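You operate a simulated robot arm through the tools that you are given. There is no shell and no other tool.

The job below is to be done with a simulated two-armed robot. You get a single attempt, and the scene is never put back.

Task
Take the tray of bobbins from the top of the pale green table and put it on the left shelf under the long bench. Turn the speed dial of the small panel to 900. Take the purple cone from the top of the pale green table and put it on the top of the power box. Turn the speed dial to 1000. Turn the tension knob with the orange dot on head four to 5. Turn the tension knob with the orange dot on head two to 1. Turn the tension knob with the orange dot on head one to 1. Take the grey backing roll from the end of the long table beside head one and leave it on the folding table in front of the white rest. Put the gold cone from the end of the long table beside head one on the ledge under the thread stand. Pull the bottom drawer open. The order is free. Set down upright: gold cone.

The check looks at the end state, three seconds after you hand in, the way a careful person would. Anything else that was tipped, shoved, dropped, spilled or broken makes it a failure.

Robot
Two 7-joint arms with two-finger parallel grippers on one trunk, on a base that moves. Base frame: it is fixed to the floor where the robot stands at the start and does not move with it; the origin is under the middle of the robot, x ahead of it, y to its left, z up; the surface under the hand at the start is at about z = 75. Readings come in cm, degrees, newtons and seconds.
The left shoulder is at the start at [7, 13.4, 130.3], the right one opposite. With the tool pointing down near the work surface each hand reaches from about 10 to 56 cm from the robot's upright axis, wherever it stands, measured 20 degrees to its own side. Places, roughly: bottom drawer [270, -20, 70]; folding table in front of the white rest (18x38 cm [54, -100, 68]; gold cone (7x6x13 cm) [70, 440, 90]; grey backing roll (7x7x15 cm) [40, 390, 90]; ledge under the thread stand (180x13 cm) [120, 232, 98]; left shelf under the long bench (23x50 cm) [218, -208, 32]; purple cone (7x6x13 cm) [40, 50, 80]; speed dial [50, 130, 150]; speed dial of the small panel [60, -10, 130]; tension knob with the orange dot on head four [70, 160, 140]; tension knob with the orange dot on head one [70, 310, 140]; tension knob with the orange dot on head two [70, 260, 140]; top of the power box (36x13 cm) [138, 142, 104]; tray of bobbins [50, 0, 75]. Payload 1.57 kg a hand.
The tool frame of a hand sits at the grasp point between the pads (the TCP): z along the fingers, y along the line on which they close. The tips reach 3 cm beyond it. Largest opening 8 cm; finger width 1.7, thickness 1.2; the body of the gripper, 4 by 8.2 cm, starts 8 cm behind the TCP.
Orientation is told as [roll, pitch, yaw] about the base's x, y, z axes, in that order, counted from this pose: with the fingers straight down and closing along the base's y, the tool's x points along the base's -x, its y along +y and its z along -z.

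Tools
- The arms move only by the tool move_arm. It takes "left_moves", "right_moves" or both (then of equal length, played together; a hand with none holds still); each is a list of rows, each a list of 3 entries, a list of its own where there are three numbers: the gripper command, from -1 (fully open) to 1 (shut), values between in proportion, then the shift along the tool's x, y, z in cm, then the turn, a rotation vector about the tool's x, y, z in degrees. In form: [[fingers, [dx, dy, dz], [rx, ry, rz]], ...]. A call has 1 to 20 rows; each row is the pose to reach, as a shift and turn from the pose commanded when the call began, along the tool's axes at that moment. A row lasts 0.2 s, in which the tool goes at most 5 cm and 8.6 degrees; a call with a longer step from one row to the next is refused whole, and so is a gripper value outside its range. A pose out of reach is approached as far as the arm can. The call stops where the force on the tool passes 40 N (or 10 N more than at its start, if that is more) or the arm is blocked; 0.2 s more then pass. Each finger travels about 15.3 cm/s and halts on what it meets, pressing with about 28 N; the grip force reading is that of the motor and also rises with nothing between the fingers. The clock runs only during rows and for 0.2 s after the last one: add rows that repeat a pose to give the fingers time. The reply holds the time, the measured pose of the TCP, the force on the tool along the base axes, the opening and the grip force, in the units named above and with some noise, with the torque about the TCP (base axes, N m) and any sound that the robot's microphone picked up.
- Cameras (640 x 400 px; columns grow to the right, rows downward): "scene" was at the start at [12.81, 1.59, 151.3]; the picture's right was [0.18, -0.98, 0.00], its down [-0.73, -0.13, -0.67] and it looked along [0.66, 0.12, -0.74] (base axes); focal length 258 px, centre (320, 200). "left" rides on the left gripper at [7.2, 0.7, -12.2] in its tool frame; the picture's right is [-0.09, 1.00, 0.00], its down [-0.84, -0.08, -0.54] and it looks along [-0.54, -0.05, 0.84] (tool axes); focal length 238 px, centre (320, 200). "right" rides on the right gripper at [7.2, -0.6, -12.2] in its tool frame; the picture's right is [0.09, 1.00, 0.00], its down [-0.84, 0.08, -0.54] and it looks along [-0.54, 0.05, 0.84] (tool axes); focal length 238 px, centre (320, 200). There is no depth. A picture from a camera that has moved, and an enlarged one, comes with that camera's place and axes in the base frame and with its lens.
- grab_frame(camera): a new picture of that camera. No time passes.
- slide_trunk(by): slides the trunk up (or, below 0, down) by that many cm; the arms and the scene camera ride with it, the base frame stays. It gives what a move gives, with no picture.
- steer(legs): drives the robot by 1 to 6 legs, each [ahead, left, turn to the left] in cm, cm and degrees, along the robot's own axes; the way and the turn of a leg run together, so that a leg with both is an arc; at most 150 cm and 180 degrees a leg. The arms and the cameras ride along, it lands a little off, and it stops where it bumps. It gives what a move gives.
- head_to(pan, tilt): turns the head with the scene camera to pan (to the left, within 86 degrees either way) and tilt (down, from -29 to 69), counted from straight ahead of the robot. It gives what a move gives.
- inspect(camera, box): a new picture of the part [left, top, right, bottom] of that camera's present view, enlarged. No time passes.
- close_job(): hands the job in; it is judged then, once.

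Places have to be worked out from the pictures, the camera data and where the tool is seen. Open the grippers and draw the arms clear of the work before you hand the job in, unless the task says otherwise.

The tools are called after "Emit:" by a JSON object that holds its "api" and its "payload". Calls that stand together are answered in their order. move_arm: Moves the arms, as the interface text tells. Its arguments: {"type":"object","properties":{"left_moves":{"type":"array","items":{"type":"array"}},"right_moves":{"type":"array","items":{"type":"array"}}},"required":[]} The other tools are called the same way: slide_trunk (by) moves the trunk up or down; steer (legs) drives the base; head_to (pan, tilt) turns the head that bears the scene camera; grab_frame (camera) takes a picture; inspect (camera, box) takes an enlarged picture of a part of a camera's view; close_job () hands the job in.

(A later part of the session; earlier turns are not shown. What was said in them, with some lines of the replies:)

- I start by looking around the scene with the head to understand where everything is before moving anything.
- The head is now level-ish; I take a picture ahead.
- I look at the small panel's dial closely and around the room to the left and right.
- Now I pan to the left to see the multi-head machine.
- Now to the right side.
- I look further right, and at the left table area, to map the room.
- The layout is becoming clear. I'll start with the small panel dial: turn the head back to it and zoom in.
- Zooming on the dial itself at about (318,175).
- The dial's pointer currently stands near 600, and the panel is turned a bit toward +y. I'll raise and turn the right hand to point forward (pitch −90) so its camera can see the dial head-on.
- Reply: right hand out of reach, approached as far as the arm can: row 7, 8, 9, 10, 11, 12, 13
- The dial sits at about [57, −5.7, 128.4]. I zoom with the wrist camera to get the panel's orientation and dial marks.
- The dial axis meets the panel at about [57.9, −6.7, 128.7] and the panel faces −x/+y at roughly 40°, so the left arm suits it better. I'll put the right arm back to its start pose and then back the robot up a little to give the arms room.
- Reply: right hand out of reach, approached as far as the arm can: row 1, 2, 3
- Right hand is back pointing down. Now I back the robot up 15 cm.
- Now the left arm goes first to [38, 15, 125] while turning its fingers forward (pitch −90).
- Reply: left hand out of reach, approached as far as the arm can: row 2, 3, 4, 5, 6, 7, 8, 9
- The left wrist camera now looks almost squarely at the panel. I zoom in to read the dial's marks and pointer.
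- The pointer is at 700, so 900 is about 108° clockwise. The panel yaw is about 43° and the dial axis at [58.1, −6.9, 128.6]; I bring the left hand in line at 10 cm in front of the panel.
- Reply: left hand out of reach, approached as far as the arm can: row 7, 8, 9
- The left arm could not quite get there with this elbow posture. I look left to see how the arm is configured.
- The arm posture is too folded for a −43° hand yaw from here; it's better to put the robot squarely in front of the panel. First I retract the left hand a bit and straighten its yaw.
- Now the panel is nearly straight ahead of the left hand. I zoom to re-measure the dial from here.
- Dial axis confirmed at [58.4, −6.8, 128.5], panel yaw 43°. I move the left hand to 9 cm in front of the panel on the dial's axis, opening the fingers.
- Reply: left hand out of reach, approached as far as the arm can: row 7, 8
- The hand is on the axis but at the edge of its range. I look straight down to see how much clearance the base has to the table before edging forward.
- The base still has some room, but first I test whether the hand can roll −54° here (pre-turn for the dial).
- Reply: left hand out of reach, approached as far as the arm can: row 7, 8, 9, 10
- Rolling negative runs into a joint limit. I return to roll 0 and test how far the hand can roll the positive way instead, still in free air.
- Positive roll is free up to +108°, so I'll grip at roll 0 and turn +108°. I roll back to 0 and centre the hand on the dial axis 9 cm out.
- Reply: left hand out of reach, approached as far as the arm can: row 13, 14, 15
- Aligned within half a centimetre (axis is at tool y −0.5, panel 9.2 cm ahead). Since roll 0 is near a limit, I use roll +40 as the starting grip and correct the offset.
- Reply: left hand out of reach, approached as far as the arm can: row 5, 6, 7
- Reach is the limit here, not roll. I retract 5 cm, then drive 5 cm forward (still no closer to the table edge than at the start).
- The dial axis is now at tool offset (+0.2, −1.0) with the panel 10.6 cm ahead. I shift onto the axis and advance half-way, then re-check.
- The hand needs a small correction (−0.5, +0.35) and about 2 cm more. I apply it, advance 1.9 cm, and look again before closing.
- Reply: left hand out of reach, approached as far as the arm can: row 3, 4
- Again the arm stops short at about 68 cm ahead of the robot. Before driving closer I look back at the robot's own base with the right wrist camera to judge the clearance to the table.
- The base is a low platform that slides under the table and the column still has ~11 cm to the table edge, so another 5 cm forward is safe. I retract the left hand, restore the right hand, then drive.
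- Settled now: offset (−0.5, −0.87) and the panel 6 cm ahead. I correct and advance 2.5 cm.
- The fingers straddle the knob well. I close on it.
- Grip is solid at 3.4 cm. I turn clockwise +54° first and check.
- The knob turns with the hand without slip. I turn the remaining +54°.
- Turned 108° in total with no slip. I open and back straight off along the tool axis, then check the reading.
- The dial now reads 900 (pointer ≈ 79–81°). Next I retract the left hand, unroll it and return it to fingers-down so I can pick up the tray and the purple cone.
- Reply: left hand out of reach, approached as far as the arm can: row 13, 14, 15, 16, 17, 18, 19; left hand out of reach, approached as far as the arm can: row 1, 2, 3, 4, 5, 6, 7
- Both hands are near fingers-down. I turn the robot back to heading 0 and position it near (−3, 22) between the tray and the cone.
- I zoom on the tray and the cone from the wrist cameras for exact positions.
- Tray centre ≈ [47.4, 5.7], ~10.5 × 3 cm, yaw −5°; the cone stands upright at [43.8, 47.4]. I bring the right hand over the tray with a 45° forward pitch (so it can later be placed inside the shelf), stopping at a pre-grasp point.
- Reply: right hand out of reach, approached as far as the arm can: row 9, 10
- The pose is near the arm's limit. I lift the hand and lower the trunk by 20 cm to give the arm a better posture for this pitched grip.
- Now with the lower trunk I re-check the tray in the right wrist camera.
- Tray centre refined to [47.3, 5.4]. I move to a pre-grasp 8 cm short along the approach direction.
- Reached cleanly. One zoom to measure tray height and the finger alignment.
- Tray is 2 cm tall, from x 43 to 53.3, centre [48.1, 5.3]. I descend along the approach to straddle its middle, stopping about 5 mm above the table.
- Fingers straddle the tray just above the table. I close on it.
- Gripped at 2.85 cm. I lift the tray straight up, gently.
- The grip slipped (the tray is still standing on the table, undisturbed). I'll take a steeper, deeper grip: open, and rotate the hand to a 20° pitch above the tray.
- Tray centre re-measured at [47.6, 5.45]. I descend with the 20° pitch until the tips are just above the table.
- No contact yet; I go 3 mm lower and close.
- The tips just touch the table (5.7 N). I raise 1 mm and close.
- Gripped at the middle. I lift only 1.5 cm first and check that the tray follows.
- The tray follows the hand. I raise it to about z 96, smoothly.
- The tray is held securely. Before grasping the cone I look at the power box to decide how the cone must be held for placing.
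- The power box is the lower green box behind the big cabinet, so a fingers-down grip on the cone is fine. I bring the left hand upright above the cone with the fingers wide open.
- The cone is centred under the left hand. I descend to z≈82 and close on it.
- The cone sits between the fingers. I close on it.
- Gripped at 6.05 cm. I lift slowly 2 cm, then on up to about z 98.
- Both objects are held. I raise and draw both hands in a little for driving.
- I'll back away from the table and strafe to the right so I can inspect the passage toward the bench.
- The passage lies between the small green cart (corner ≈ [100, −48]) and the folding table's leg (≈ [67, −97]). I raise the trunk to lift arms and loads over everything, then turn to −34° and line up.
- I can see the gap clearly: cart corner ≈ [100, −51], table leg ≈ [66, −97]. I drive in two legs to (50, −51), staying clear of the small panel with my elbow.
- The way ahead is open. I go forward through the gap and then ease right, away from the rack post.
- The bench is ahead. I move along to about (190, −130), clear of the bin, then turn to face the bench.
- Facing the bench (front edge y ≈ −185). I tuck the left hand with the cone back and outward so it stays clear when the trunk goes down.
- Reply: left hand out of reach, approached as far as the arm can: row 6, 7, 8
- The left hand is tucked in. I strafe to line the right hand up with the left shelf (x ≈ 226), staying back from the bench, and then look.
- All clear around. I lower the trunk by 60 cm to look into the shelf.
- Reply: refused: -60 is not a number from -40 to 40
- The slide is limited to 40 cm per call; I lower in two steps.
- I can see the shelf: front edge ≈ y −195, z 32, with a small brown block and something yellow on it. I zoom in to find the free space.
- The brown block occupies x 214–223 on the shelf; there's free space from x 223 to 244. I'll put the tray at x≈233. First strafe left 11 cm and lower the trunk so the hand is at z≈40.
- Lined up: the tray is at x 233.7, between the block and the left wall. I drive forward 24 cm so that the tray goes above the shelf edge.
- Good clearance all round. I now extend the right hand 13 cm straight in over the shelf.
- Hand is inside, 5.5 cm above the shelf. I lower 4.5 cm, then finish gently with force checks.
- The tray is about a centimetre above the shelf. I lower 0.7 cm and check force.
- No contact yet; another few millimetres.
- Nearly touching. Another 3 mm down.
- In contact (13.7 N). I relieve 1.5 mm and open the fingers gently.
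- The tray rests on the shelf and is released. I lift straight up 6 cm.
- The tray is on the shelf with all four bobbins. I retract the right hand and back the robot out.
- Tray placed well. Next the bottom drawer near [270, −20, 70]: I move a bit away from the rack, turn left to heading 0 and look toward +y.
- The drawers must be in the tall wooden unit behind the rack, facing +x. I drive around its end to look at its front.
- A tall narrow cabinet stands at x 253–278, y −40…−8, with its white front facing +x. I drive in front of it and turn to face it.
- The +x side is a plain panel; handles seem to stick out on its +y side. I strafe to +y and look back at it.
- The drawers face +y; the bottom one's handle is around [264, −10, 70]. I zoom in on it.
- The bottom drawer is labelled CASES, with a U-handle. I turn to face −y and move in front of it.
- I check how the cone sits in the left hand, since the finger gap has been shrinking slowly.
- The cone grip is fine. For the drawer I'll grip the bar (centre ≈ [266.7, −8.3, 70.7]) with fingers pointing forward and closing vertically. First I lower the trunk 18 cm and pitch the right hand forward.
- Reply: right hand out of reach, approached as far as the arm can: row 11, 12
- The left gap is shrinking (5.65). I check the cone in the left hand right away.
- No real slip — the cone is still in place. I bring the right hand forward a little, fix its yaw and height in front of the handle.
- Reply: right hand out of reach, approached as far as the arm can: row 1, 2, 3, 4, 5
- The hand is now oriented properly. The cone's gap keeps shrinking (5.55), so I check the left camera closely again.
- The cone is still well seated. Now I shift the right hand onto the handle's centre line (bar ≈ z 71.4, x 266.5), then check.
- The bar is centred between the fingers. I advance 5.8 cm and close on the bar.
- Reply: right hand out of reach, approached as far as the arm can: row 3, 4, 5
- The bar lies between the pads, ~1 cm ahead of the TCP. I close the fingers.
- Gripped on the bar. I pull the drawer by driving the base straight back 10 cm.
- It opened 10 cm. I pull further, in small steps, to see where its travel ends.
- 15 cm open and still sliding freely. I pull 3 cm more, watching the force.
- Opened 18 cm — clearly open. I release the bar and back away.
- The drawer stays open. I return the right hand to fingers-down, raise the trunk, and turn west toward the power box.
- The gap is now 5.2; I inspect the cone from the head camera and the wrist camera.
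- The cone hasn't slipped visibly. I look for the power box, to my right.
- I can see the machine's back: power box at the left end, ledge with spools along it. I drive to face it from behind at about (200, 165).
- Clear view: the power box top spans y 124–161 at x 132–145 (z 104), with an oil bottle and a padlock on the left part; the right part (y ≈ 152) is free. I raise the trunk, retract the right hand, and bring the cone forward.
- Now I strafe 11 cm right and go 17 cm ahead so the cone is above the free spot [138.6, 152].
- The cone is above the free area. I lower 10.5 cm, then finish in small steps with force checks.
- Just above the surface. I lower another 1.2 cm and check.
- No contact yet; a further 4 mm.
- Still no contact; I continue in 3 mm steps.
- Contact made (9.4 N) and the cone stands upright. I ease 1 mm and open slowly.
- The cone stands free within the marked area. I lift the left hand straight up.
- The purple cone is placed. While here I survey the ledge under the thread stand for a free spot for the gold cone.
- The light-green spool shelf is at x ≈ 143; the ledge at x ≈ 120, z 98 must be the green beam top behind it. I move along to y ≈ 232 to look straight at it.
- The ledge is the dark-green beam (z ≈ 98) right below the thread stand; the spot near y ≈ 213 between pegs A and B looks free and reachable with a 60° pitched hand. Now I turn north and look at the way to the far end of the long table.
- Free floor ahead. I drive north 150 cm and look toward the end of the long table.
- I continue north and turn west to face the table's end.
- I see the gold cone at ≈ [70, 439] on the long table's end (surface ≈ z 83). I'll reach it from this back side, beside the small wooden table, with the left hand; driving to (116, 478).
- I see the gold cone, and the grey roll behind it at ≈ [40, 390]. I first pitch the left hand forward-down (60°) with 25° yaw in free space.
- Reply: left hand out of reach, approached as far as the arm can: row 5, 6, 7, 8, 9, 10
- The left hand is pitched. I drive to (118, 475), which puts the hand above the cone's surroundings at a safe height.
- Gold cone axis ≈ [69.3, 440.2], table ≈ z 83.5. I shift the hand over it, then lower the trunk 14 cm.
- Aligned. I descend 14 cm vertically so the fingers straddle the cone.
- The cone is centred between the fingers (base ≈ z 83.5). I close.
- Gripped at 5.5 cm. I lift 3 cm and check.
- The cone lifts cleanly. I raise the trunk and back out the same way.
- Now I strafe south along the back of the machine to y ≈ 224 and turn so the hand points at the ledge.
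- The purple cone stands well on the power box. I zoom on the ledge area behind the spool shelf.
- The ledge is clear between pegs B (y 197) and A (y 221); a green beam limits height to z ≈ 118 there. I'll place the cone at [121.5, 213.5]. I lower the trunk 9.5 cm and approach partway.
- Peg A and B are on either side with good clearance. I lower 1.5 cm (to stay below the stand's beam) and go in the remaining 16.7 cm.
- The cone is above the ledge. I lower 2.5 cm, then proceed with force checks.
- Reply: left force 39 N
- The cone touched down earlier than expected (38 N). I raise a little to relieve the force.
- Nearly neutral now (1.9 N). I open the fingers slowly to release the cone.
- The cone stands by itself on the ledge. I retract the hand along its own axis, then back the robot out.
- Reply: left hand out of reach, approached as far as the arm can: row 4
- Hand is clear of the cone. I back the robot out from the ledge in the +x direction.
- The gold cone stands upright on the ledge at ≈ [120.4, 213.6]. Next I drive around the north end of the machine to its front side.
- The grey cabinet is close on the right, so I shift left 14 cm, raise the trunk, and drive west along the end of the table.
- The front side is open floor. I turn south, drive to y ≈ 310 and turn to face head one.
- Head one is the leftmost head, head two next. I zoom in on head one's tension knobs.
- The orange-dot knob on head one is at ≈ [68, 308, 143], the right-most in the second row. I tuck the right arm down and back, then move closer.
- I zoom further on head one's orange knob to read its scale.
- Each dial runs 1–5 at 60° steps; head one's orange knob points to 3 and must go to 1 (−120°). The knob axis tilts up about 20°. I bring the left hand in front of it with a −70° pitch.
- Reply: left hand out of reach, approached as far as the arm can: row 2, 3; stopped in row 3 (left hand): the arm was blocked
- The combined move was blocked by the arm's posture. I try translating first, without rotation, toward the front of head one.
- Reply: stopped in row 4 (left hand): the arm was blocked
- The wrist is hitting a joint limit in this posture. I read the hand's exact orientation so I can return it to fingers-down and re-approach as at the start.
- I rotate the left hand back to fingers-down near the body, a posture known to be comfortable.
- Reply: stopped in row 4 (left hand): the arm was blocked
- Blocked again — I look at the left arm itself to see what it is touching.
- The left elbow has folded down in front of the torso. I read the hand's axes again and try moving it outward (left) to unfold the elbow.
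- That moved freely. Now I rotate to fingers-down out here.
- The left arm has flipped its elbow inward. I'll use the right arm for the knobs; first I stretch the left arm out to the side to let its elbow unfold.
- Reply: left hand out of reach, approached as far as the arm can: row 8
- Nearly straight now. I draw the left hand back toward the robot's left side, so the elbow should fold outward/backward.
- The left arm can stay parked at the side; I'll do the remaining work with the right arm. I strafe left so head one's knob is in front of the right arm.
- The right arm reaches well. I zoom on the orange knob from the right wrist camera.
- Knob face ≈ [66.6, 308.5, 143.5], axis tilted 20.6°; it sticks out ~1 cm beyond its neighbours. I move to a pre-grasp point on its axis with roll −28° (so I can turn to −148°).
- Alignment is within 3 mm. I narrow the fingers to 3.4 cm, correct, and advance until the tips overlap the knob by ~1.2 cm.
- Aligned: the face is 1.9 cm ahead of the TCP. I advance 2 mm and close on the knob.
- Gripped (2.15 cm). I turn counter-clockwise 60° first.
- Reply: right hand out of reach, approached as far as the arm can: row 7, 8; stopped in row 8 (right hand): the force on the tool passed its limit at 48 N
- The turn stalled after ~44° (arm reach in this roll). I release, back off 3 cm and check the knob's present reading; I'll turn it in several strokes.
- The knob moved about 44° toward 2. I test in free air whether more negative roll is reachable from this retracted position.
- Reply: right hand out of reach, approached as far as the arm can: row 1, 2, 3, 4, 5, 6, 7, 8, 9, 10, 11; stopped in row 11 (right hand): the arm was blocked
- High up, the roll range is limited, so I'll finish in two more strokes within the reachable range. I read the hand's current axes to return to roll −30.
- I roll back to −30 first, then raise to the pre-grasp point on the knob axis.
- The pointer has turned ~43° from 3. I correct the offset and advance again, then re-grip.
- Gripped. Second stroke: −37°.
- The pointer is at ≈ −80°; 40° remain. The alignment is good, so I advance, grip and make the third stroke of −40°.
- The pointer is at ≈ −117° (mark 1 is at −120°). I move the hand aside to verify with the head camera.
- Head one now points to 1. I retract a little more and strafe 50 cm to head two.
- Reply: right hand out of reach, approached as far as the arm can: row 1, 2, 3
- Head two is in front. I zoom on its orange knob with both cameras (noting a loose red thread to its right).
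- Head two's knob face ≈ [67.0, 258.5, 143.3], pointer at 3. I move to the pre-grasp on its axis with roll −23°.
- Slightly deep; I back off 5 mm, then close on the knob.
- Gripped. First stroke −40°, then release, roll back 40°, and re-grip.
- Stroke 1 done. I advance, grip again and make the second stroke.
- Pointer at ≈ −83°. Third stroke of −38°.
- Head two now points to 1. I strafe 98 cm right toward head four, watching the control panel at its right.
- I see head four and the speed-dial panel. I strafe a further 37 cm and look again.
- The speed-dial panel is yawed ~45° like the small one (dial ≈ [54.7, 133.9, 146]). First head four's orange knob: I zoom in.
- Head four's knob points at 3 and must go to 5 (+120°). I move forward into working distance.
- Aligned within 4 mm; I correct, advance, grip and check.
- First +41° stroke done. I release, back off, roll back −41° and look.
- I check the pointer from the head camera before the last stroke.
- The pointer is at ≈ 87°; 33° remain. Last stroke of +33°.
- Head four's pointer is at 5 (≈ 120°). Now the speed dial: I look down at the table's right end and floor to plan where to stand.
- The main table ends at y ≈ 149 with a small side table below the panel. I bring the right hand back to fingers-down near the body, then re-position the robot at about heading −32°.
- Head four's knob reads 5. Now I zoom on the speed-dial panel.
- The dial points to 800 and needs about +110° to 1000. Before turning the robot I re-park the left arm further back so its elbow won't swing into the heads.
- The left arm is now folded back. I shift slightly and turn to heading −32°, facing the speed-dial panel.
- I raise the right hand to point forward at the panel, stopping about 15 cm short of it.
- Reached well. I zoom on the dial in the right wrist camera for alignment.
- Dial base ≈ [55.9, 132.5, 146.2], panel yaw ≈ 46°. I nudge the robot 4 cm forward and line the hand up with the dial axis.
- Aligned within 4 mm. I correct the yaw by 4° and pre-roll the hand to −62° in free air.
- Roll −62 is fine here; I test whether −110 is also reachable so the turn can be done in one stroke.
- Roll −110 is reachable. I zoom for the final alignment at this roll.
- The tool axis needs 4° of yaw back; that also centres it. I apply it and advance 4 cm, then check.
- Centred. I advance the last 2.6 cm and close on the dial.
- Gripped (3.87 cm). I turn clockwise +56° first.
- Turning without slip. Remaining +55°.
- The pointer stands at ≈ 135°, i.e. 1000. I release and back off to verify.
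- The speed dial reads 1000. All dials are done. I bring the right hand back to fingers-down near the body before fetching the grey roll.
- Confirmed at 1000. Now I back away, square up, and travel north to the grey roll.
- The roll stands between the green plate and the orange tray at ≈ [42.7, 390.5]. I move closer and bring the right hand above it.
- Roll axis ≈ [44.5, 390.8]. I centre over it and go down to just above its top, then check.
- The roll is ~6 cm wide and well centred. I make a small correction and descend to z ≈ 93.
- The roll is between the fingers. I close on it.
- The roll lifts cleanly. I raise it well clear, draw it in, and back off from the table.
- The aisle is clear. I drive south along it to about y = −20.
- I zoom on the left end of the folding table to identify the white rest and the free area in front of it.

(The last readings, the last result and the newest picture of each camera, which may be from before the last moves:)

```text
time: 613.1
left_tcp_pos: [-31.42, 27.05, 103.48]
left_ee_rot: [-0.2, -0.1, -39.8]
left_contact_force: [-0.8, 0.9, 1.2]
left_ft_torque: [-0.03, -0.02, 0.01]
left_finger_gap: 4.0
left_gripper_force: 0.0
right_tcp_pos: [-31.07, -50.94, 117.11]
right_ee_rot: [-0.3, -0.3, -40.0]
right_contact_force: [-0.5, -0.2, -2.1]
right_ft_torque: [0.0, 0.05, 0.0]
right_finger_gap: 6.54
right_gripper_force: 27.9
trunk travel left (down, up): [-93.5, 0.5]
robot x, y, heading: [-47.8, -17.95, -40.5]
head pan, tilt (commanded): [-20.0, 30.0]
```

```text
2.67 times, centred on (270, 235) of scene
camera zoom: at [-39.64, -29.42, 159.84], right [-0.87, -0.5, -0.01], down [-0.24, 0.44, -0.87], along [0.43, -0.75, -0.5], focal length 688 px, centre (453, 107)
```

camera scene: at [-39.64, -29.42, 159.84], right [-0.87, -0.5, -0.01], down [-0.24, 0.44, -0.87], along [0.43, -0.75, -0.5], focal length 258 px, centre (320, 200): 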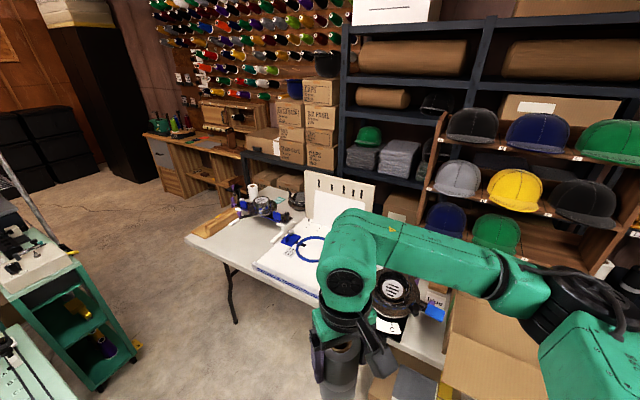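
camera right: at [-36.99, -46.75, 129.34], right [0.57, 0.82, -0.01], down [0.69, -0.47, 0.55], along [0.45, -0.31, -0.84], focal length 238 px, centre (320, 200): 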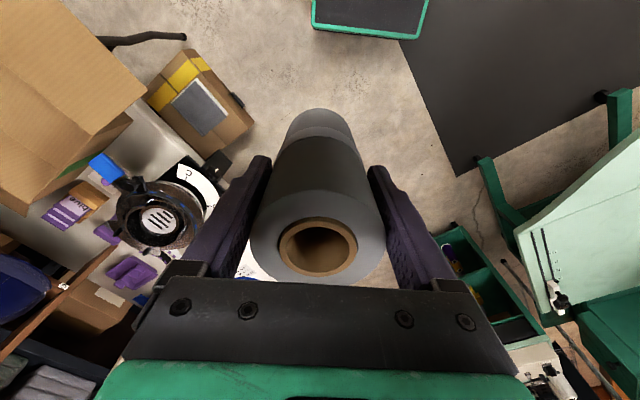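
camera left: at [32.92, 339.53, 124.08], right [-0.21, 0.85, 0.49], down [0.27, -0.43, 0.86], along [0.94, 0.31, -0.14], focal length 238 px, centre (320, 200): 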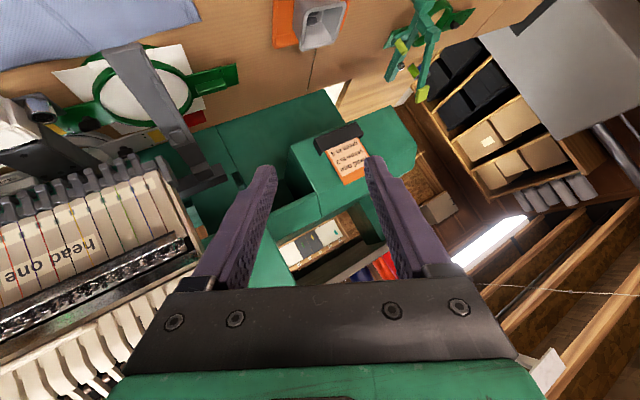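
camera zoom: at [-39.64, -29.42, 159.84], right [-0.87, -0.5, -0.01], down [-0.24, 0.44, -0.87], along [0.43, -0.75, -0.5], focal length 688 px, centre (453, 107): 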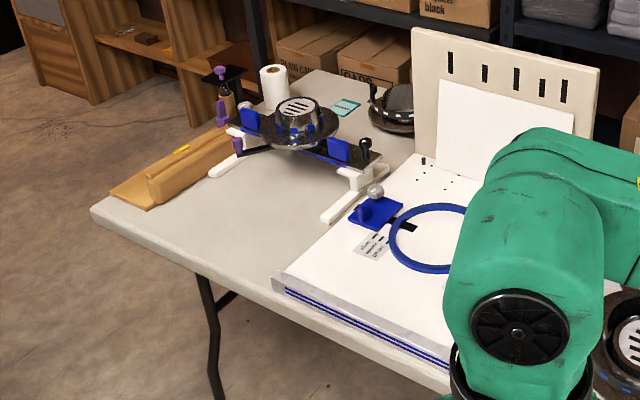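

The free area in front of the white rest is centred on [54, −100] with z 68. I drive to (24, −62) at heading −40° with the roll held high.

Emit:
{"api": "steer", "payload": {"legs": [[55, 9, 0], [28, 4, 0]]}}

Emit:
{"api": "head_to", "payload": {"pan": -15, "tilt": 45}}

Emit:
{"api": "grab_frame", "payload": {"camera": "scene"}}

Emit:
{"api": "grab_frame", "payload": {"camera": "right"}}

```text
time: 617.9
left_tcp_pos: [40.74, -17.16, 103.39]
left_ee_rot: [-0.4, -0.3, -39.9]
left_contact_force: [-0.1, -0.3, 0.3]
left_ft_torque: [-0.03, -0.04, -0.01]
left_finger_gap: 4.01
left_gripper_force: 0.1
right_tcp_pos: [41.16, -95.2, 117.14]
right_ee_rot: [-0.3, -0.4, -39.8]
right_contact_force: [-0.3, 0.2, -2.2]
right_ft_torque: [0.04, 0.01, 0.03]
right_finger_gap: 6.55
right_gripper_force: 27.9
trunk travel left (down, up): [-93.5, 0.5]
robot x, y, heading: [25.21, -62.36, -40.2]
head pan, tilt (commanded): [-20.0, 30.0]
```

```text
time: 618.7
left_tcp_pos: [40.92, -17.15, 103.42]
left_ee_rot: [-0.3, -0.2, -39.9]
left_contact_force: [0.5, 0.7, 0.3]
left_ft_torque: [0.02, -0.02, 0.02]
left_finger_gap: 3.99
left_gripper_force: 0.2
right_tcp_pos: [41.42, -95.31, 117.02]
right_ee_rot: [-0.2, -0.4, -39.8]
right_contact_force: [0.1, 1.0, -2.9]
right_ft_torque: [0.03, -0.02, -0.02]
right_finger_gap: 6.54
right_gripper_force: 28.3
trunk travel left (down, up): [-93.5, 0.5]
robot x, y, heading: [25.26, -62.3, -40.5]
head pan, tilt (commanded): [-15.0, 45.0]
```

```text
taken
camera scene: at [33.57, -71.97, 157.49], right [-0.82, -0.57, 0.0], down [-0.4, 0.58, -0.71], along [0.4, -0.58, -0.71], focal length 258 px, centre (320, 200)
```

scene: 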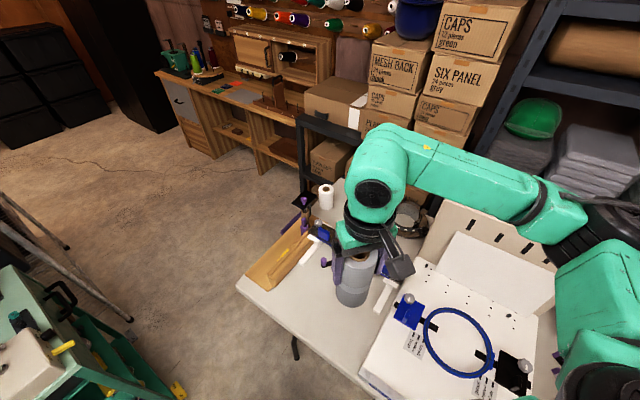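

```text
taken
camera right: at [35.54, -91.11, 129.24], right [0.57, 0.82, -0.01], down [0.69, -0.47, 0.55], along [0.45, -0.31, -0.84], focal length 238 px, centre (320, 200)
```

right: 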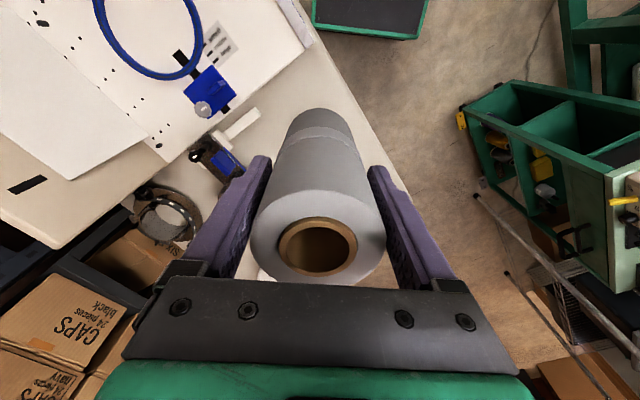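

Now I move the roll over the free spot [55, −101], still high.

Emit:
{"api": "move_arm", "payload": {"right_moves": [[1, [-2.5, 0.8, 1], [0, 0, 0]], [1, [-5, 1.6, 2], [0, 0, 0]], [1, [-7.5, 2.4, 3], [0, 0, 0]], [1, [-10, 3.2, 4], [0, 0, 0]], [1, [-12, 3.9, 6], [0, 0, 0]], [1, [-14, 4.5, 8], [0, 0, 0]], [1, [-14, 4.5, 8], [0, 0, 0]]]}}

Emit:
{"api": "grab_frame", "payload": {"camera": "scene"}}

Emit:
{"api": "grab_frame", "payload": {"camera": "right"}}

```text
time: 620.3
left_tcp_pos: [41.03, -17.14, 103.3]
left_ee_rot: [-0.3, -0.2, -39.8]
left_contact_force: [-0.2, 0.4, -0.2]
left_ft_torque: [0.02, 0.02, -0.02]
left_finger_gap: 4.0
left_gripper_force: 0.0
right_tcp_pos: [55.02, -100.8, 109.16]
right_ee_rot: [-0.3, -0.3, -39.9]
right_contact_force: [0.0, 0.4, -3.3]
right_ft_torque: [0.02, 0.03, -0.04]
right_finger_gap: 6.56
right_gripper_force: 28.0
trunk travel left (down, up): [-93.5, 0.5]
robot x, y, heading: [24.97, -62.71, -40.3]
head pan, tilt (commanded): [-15.0, 45.0]
```

```text
taken
camera scene: at [33.49, -71.93, 157.5], right [-0.82, -0.57, 0.0], down [-0.4, 0.58, -0.71], along [0.4, -0.58, -0.71], focal length 258 px, centre (320, 200)
```

scene: 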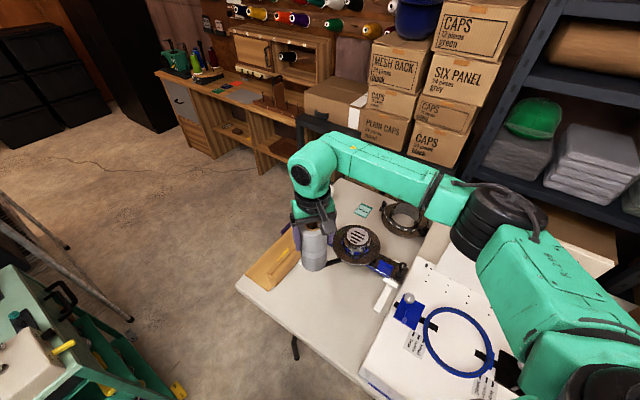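

```text
taken
camera right: at [49.17, -96.63, 121.32], right [0.57, 0.82, -0.01], down [0.69, -0.47, 0.55], along [0.45, -0.31, -0.84], focal length 238 px, centre (320, 200)
```

right: 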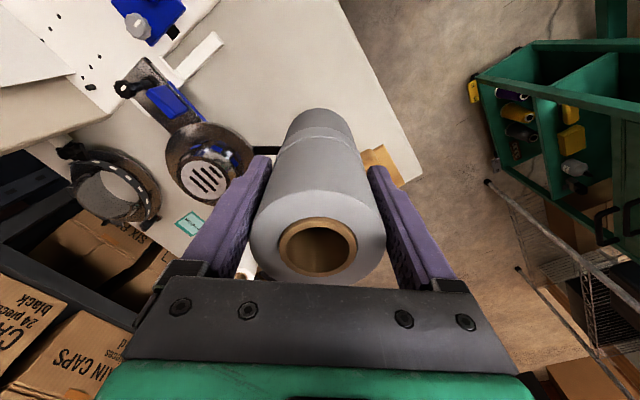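

The target spot is clear (cap ring stays ≥ 12 cm away). I lower the roll 28 cm.

Emit:
{"api": "move_arm", "payload": {"right_moves": [[1, [0, 0, 4], [0, 0, 0]], [1, [0, 0, 8], [0, 0, 0]], [1, [0, 0, 12], [0, 0, 0]], [1, [0, 0, 16], [0, 0, 0]], [1, [0, 0, 20], [0, 0, 0]], [1, [0, 0, 24], [0, 0, 0]], [1, [0, 0, 27], [0, 0, 0]], [1, [0, 0, 28.5], [0, 0, 0]], [1, [0, 0, 28.5], [0, 0, 0]]]}}

Emit:
{"api": "grab_frame", "payload": {"camera": "scene"}}

Emit:
{"api": "inspect", "payload": {"camera": "scene", "box": [230, 200, 420, 380]}}

```text
time: 622.3
left_tcp_pos: [40.83, -17.26, 103.34]
left_ee_rot: [-0.3, -0.1, -39.9]
left_contact_force: [0.7, 0.2, -0.1]
left_ft_torque: [0.03, -0.02, 0.0]
left_finger_gap: 3.98
left_gripper_force: 0.1
right_tcp_pos: [54.53, -100.83, 80.87]
right_ee_rot: [-0.5, -0.5, -40.2]
right_contact_force: [0.0, -0.3, -3.4]
right_ft_torque: [0.04, -0.01, 0.01]
right_finger_gap: 6.55
right_gripper_force: 28.3
right hand out of reach, approached as far as the arm can: row 8, 9
trunk travel left (down, up): [-93.5, 0.5]
robot x, y, heading: [25.15, -62.32, -40.4]
head pan, tilt (commanded): [-15.0, 45.0]
```

```text
taken
camera scene: at [33.45, -72.07, 157.49], right [-0.82, -0.57, 0.0], down [-0.4, 0.58, -0.71], along [0.4, -0.58, -0.71], focal length 258 px, centre (320, 200)
```

scene: 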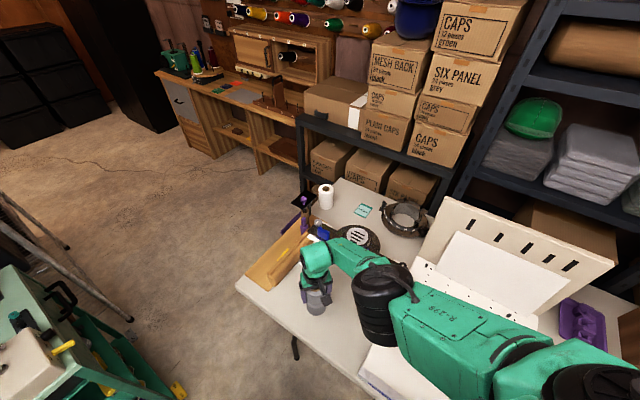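

```text
2.22 times, centred on (325, 290) of scene
camera zoom: at [33.45, -72.07, 157.49], right [-0.82, -0.57, 0.0], down [-0.4, 0.58, -0.71], along [0.4, -0.58, -0.71], focal length 573 px, centre (309, 0)
```

zoom: 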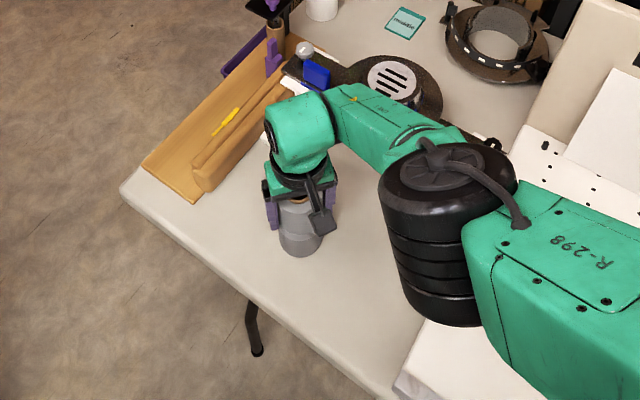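

The arm is at its lower limit with the roll 3 cm above the table, so I lower the trunk gently by 2.5 cm.

Emit:
{"api": "slide_trunk", "payload": {"by": -2.5}}

Emit:
{"api": "inspect", "payload": {"camera": "scene", "box": [260, 220, 380, 330]}}

```text
time: 623.0
left_tcp_pos: [40.7, -16.89, 100.9]
left_ee_rot: [-0.4, -0.5, -39.9]
left_contact_force: [0.1, 0.2, -0.4]
left_ft_torque: [0.0, 0.03, 0.0]
left_finger_gap: 4.01
left_gripper_force: 0.1
right_tcp_pos: [54.52, -100.41, 78.62]
right_ee_rot: [-0.5, -0.6, -40.1]
right_contact_force: [-1.5, 2.8, 23.3]
right_ft_torque: [0.51, -0.77, 0.01]
right_finger_gap: 6.51
right_gripper_force: 27.9
trunk travel left (down, up): [-91.0, 3.0]
robot x, y, heading: [24.84, -62.19, -40.3]
head pan, tilt (commanded): [-15.0, 45.0]
```

```text
3.64 times, centred on (320, 275) of scene
camera zoom: at [33.28, -71.58, 155.05], right [-0.82, -0.57, 0.0], down [-0.4, 0.58, -0.71], along [0.4, -0.58, -0.71], focal length 938 px, centre (320, -73)
```

zoom: 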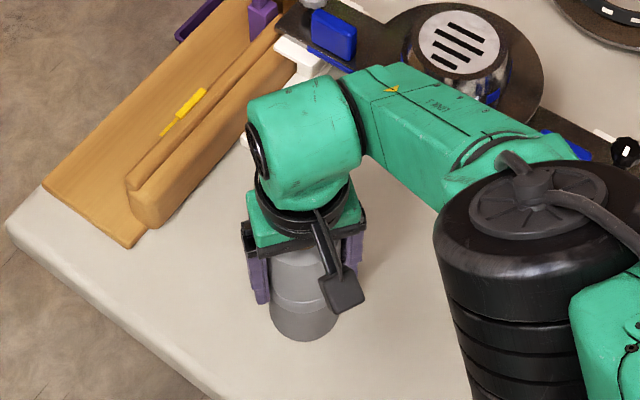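

The roll touched down (23 N). I relieve a few millimetres and then open the fingers.

Emit:
{"api": "move_arm", "payload": {"right_moves": [[1, [0, 0, -0.2], [0, 0, 0]], [1, [0, 0, -0.2], [0, 0, 0]]]}}

```text
time: 623.6
left_tcp_pos: [40.95, -17.0, 100.72]
left_ee_rot: [-0.4, -0.3, -39.9]
left_contact_force: [0.5, 0.2, 0.5]
left_ft_torque: [0.0, -0.02, 0.0]
left_finger_gap: 4.0
left_gripper_force: 0.0
right_tcp_pos: [54.66, -100.49, 78.67]
right_ee_rot: [-0.7, -0.5, -40.1]
right_contact_force: [2.3, 2.7, 7.5]
right_ft_torque: [0.28, -0.61, 0.11]
right_finger_gap: 6.54
right_gripper_force: 28.1
trunk travel left (down, up): [-91.0, 3.0]
robot x, y, heading: [25.23, -62.01, -40.5]
head pan, tilt (commanded): [-15.0, 45.0]
```

Force is down to 7.5 N. I open the fingers slowly.

Emit:
{"api": "move_arm", "payload": {"right_moves": [[0.2, [0, 0, -0.1], [0, 0, 0]], [-0.3, [0, 0, -0.1], [0, 0, 0]], [-0.7, [0, 0, -0.1], [0, 0, 0]], [-1, [0, 0, -0.1], [0, 0, 0]], [-1, [0, 0, -0.1], [0, 0, 0]], [-1, [0, 0, -0.1], [0, 0, 0]]]}}

Emit:
{"api": "grab_frame", "payload": {"camera": "right"}}

Emit:
{"api": "inspect", "payload": {"camera": "scene", "box": [260, 220, 380, 330]}}

```text
time: 625.0
left_tcp_pos: [40.95, -17.19, 100.87]
left_ee_rot: [-0.3, -0.2, -39.9]
left_contact_force: [-0.5, 0.4, 0.9]
left_ft_torque: [0.05, 0.0, -0.01]
left_finger_gap: 4.01
left_gripper_force: 0.1
right_tcp_pos: [54.7, -100.61, 78.79]
right_ee_rot: [-0.6, -0.5, -40.3]
right_contact_force: [-0.3, 0.1, 0.2]
right_ft_torque: [0.01, -0.02, -0.01]
right_finger_gap: 8.0
right_gripper_force: 0.1
trunk travel left (down, up): [-91.0, 3.0]
robot x, y, heading: [25.01, -62.26, -40.2]
head pan, tilt (commanded): [-15.0, 45.0]
```

```text
taken
camera right: at [48.82, -96.4, 90.95], right [0.57, 0.82, -0.01], down [0.69, -0.47, 0.55], along [0.44, -0.32, -0.84], focal length 238 px, centre (320, 200)
```

right: 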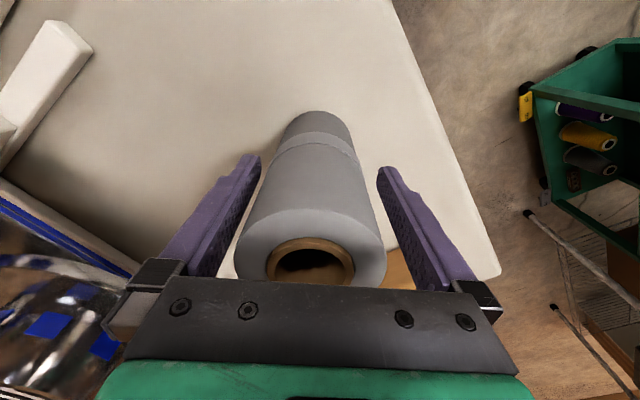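

```text
3.64 times, centred on (320, 275) of scene
camera zoom: at [33.5, -71.9, 155.0], right [-0.82, -0.57, 0.0], down [-0.4, 0.58, -0.71], along [0.4, -0.58, -0.71], focal length 938 px, centre (320, -73)
```

zoom: 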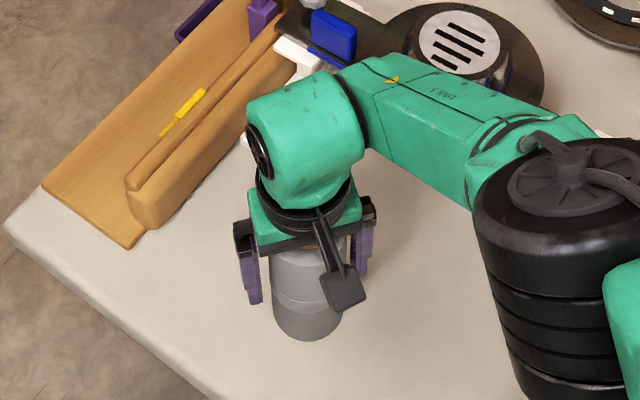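

The roll stands free. I lift the hand straight up.

Emit:
{"api": "move_arm", "payload": {"right_moves": [[-1, [0, 0, -1], [0, 0, 0]], [-1, [0, 0, -3], [0, 0, 0]], [-1, [0, 0, -6], [0, 0, 0]], [-1, [0, 0, -9.5], [0, 0, 0]], [-1, [0, 0, -13], [0, 0, 0]], [-1, [0, 0, -16.5], [0, 0, 0]], [-1, [0, 0, -20], [0, 0, 0]], [-1, [0, 0, -24], [0, 0, 0]], [-1, [0, 0, -24], [0, 0, 0]]]}}

Emit:
{"api": "grab_frame", "payload": {"camera": "right"}}

Emit:
{"api": "grab_frame", "payload": {"camera": "scene"}}

```text
time: 627.0
left_tcp_pos: [40.87, -17.14, 100.79]
left_ee_rot: [-0.4, -0.1, -39.9]
left_contact_force: [0.5, 0.6, -0.2]
left_ft_torque: [0.0, 0.0, 0.0]
left_finger_gap: 3.98
left_gripper_force: 0.2
right_tcp_pos: [54.62, -100.45, 102.67]
right_ee_rot: [-0.5, -0.5, -40.2]
right_contact_force: [-0.4, -0.5, 0.1]
right_ft_torque: [-0.01, 0.02, 0.0]
right_finger_gap: 7.99
right_gripper_force: 0.0
trunk travel left (down, up): [-91.0, 3.0]
robot x, y, heading: [24.66, -62.05, -40.3]
head pan, tilt (commanded): [-15.0, 45.0]
```

```text
taken
camera right: at [48.83, -96.13, 114.85], right [0.57, 0.82, -0.01], down [0.69, -0.47, 0.55], along [0.44, -0.32, -0.84], focal length 238 px, centre (320, 200)
```

right: 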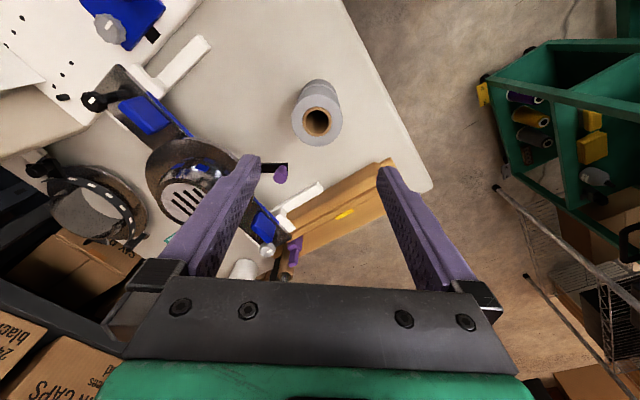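

```text
taken
camera scene: at [33.52, -71.91, 154.99], right [-0.82, -0.57, 0.0], down [-0.4, 0.58, -0.71], along [0.4, -0.58, -0.71], focal length 258 px, centre (320, 200)
```

scene: 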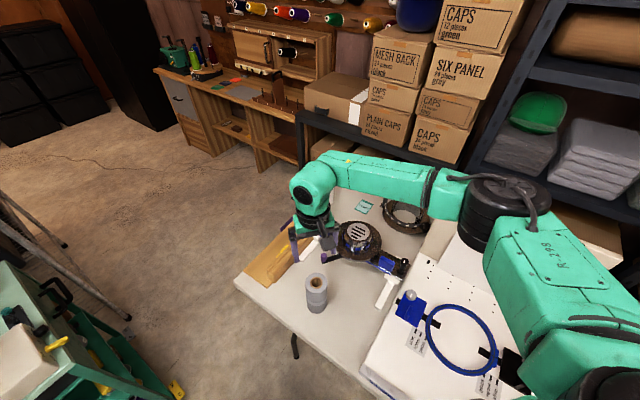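

The roll stands in front of the white rest. I retract the right hand, open the left gripper too, and back the robot away the way it came.

Emit:
{"api": "move_arm", "payload": {"left_moves": [[-0.5, [0, 0, 0], [0, 0, 0]], [-1, [0, 0, 0], [0, 0, 0]], [-1, [0, 0, 0], [0, 0, 0]], [-1, [0, 0, 0], [0, 0, 0]], [-1, [0, 0, 0], [0, 0, 0]], [-1, [0, 0, 0], [0, 0, 0]]], "right_moves": [[-1, [2.5, -0.8, -2], [0, 0, 0]], [-1, [5, -1.6, -4], [0, 0, 0]], [-1, [8, -2.6, -7], [0, 0, 0]], [-1, [11, -3.5, -10], [0, 0, 0]], [-1, [14, -4.5, -13], [0, 0, 0]], [-1, [14, -4.5, -13], [0, 0, 0]]]}}

Emit:
{"api": "steer", "payload": {"legs": [[-28, -4, 0], [-55, -9, 0]]}}

Emit:
{"api": "head_to", "payload": {"pan": 0, "tilt": 25}}

Emit:
{"api": "grab_frame", "payload": {"camera": "scene"}}

Emit:
{"api": "inspect", "payload": {"camera": "scene", "box": [240, 120, 480, 300]}}

```text
time: 628.4
left_tcp_pos: [40.9, -17.24, 100.82]
left_ee_rot: [-0.3, -0.1, -40.0]
left_contact_force: [0.8, -0.3, 0.3]
left_ft_torque: [-0.01, -0.02, 0.07]
left_finger_gap: 8.02
left_gripper_force: 0.1
right_tcp_pos: [41.28, -94.5, 115.53]
right_ee_rot: [-0.6, -0.5, -40.2]
right_contact_force: [0.2, -0.7, -0.4]
right_ft_torque: [0.03, -0.01, -0.02]
right_finger_gap: 8.0
right_gripper_force: 0.0
trunk travel left (down, up): [-91.0, 3.0]
robot x, y, heading: [25.19, -61.86, -40.1]
head pan, tilt (commanded): [-15.0, 45.0]
```

```text
time: 633.2
left_tcp_pos: [-29.73, 27.16, 100.94]
left_ee_rot: [-0.2, -0.2, -41.0]
left_contact_force: [0.2, 0.4, -0.6]
left_ft_torque: [-0.01, 0.0, 0.03]
left_finger_gap: 7.99
left_gripper_force: 0.0
right_tcp_pos: [-30.77, -50.13, 115.73]
right_ee_rot: [-0.5, -0.4, -41.2]
right_contact_force: [0.4, 1.0, -0.5]
right_ft_torque: [-0.02, -0.02, 0.03]
right_finger_gap: 8.03
right_gripper_force: 0.1
trunk travel left (down, up): [-91.0, 3.0]
robot x, y, heading: [-46.55, -17.16, -41.2]
head pan, tilt (commanded): [-15.0, 45.0]
```

```text
time: 634.0
left_tcp_pos: [-29.32, 27.57, 100.78]
left_ee_rot: [-0.6, -0.1, -41.0]
left_contact_force: [-0.8, -0.5, 1.2]
left_ft_torque: [0.0, 0.01, -0.03]
left_finger_gap: 8.0
left_gripper_force: 0.0
right_tcp_pos: [-30.32, -49.67, 115.73]
right_ee_rot: [-0.9, -0.6, -41.2]
right_contact_force: [-1.1, -0.3, 0.4]
right_ft_torque: [-0.01, -0.01, 0.02]
right_finger_gap: 8.01
right_gripper_force: 0.1
trunk travel left (down, up): [-91.0, 3.0]
robot x, y, heading: [-46.47, -17.48, -41.1]
head pan, tilt (commanded): [0.0, 25.0]
```

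```text
taken
camera scene: at [-36.3, -27.23, 158.15], right [-0.66, -0.75, -0.01], down [-0.31, 0.28, -0.91], along [0.68, -0.6, -0.42], focal length 258 px, centre (320, 200)
```

scene: 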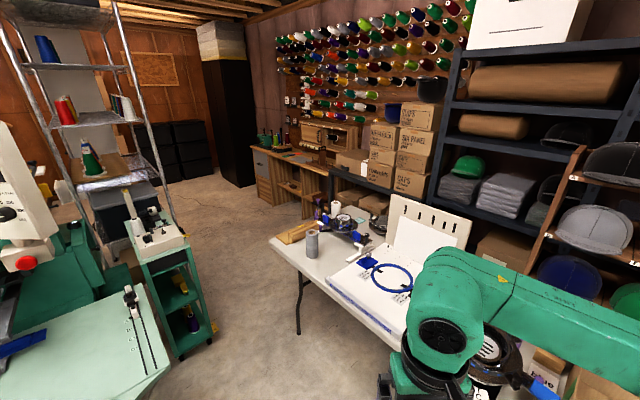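

```text
2.22 times, centred on (360, 210) of scene
camera zoom: at [-36.3, -27.23, 158.15], right [-0.66, -0.75, -0.01], down [-0.31, 0.28, -0.91], along [0.68, -0.6, -0.42], focal length 573 px, centre (231, 178)
```

zoom: 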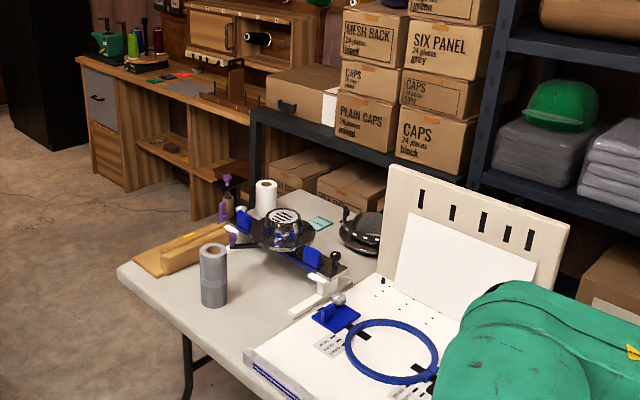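

Everything looks in order here. I verify the small panel's dial once more from this spot.

Emit:
{"api": "head_to", "payload": {"pan": 45, "tilt": 15}}

Emit:
{"api": "grab_frame", "payload": {"camera": "scene"}}

Emit:
{"api": "inspect", "payload": {"camera": "scene", "box": [320, 160, 420, 260]}}

```text
time: 635.1
left_tcp_pos: [-29.49, 27.54, 100.79]
left_ee_rot: [-0.6, -0.2, -40.9]
left_contact_force: [-0.7, -0.4, 0.0]
left_ft_torque: [-0.02, 0.0, -0.03]
left_finger_gap: 8.0
left_gripper_force: 0.0
right_tcp_pos: [-30.42, -49.72, 115.72]
right_ee_rot: [-0.8, -0.5, -41.2]
right_contact_force: [0.1, -0.3, 0.6]
right_ft_torque: [-0.01, -0.03, 0.04]
right_finger_gap: 8.0
right_gripper_force: 0.1
trunk travel left (down, up): [-91.0, 3.0]
robot x, y, heading: [-46.28, -17.26, -41.3]
head pan, tilt (commanded): [45.0, 15.0]
```

```text
taken
camera scene: at [-33.92, -20.62, 159.82], right [0.06, -1.0, 0.0], down [-0.25, -0.01, -0.97], along [0.96, 0.06, -0.25], focal length 258 px, centre (320, 200)
```

scene: 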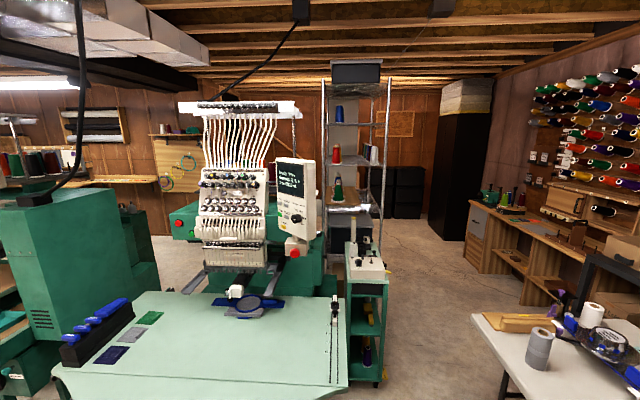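

```text
4.00 times, centred on (370, 210) of scene
camera zoom: at [-33.92, -20.62, 159.82], right [0.06, -1.0, 0.0], down [-0.25, -0.01, -0.97], along [0.96, 0.06, -0.25], focal length 1032 px, centre (120, 160)
```

zoom: 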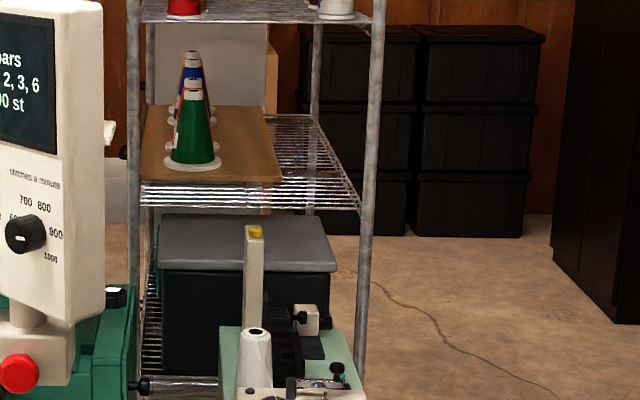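

Emit:
{"api": "inspect", "payload": {"camera": "scene", "box": [280, 195, 320, 235]}}

```text
10.00 times, centred on (300, 215) of scene
camera zoom: at [-33.92, -20.62, 159.82], right [0.06, -1.0, 0.0], down [-0.25, -0.01, -0.97], along [0.96, 0.06, -0.25], focal length 2579 px, centre (520, 50)
```

zoom: 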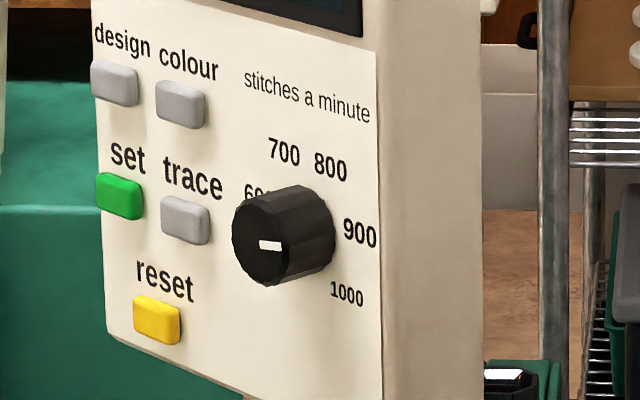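

The small panel's dial reads 900, and every other item was checked right after it was done. Both grippers are open and the arms are clear, so I hand in.

Emit:
{"api": "close_job", "payload": {}}

```text
The job is handed in.
```

All ten parts of the task are done and the job is handed in. I don't know the result of the check yet.

| Task | How it stood when I last looked |
|---|---|
| Tray of bobbins | On the left shelf under the long bench, between the brown block and the left wall, with all four bobbins in it |
| Speed dial of the small panel | 900, checked again just before handing in |
| Purple cone | Standing upright on the power box, on the side away from the oil bottle and padlock |
| Speed dial | 1000 |
| Head four tension knob (orange dot) | 5 |
| Head two tension knob (orange dot) | 1 |
| Head one tension knob (orange dot) | 1 |
| Grey backing roll | Standing on the folding table in front of the white rest |
| Gold cone | Standing upright on the ledge under the thread stand, between pegs A and B |
| Bottom drawer (labelled CASES) | Pulled out about 18 cm; it still slid freely there, so it may open further |

- **Tray slip:** The first grip on the tray slipped while it was still on the table. The tray stayed put and no bobbins moved.
- **Gold cone:** It touched the ledge harder than I meant to when I set it down (38 N), but it stood straight afterwards.
- **Left arm:** It got stuck near head one when its elbow folded in, so the right arm did the knobs, the second speed dial and the roll. I saw no sign that it touched anything.

Both grippers are open and the arms are clear of the work.
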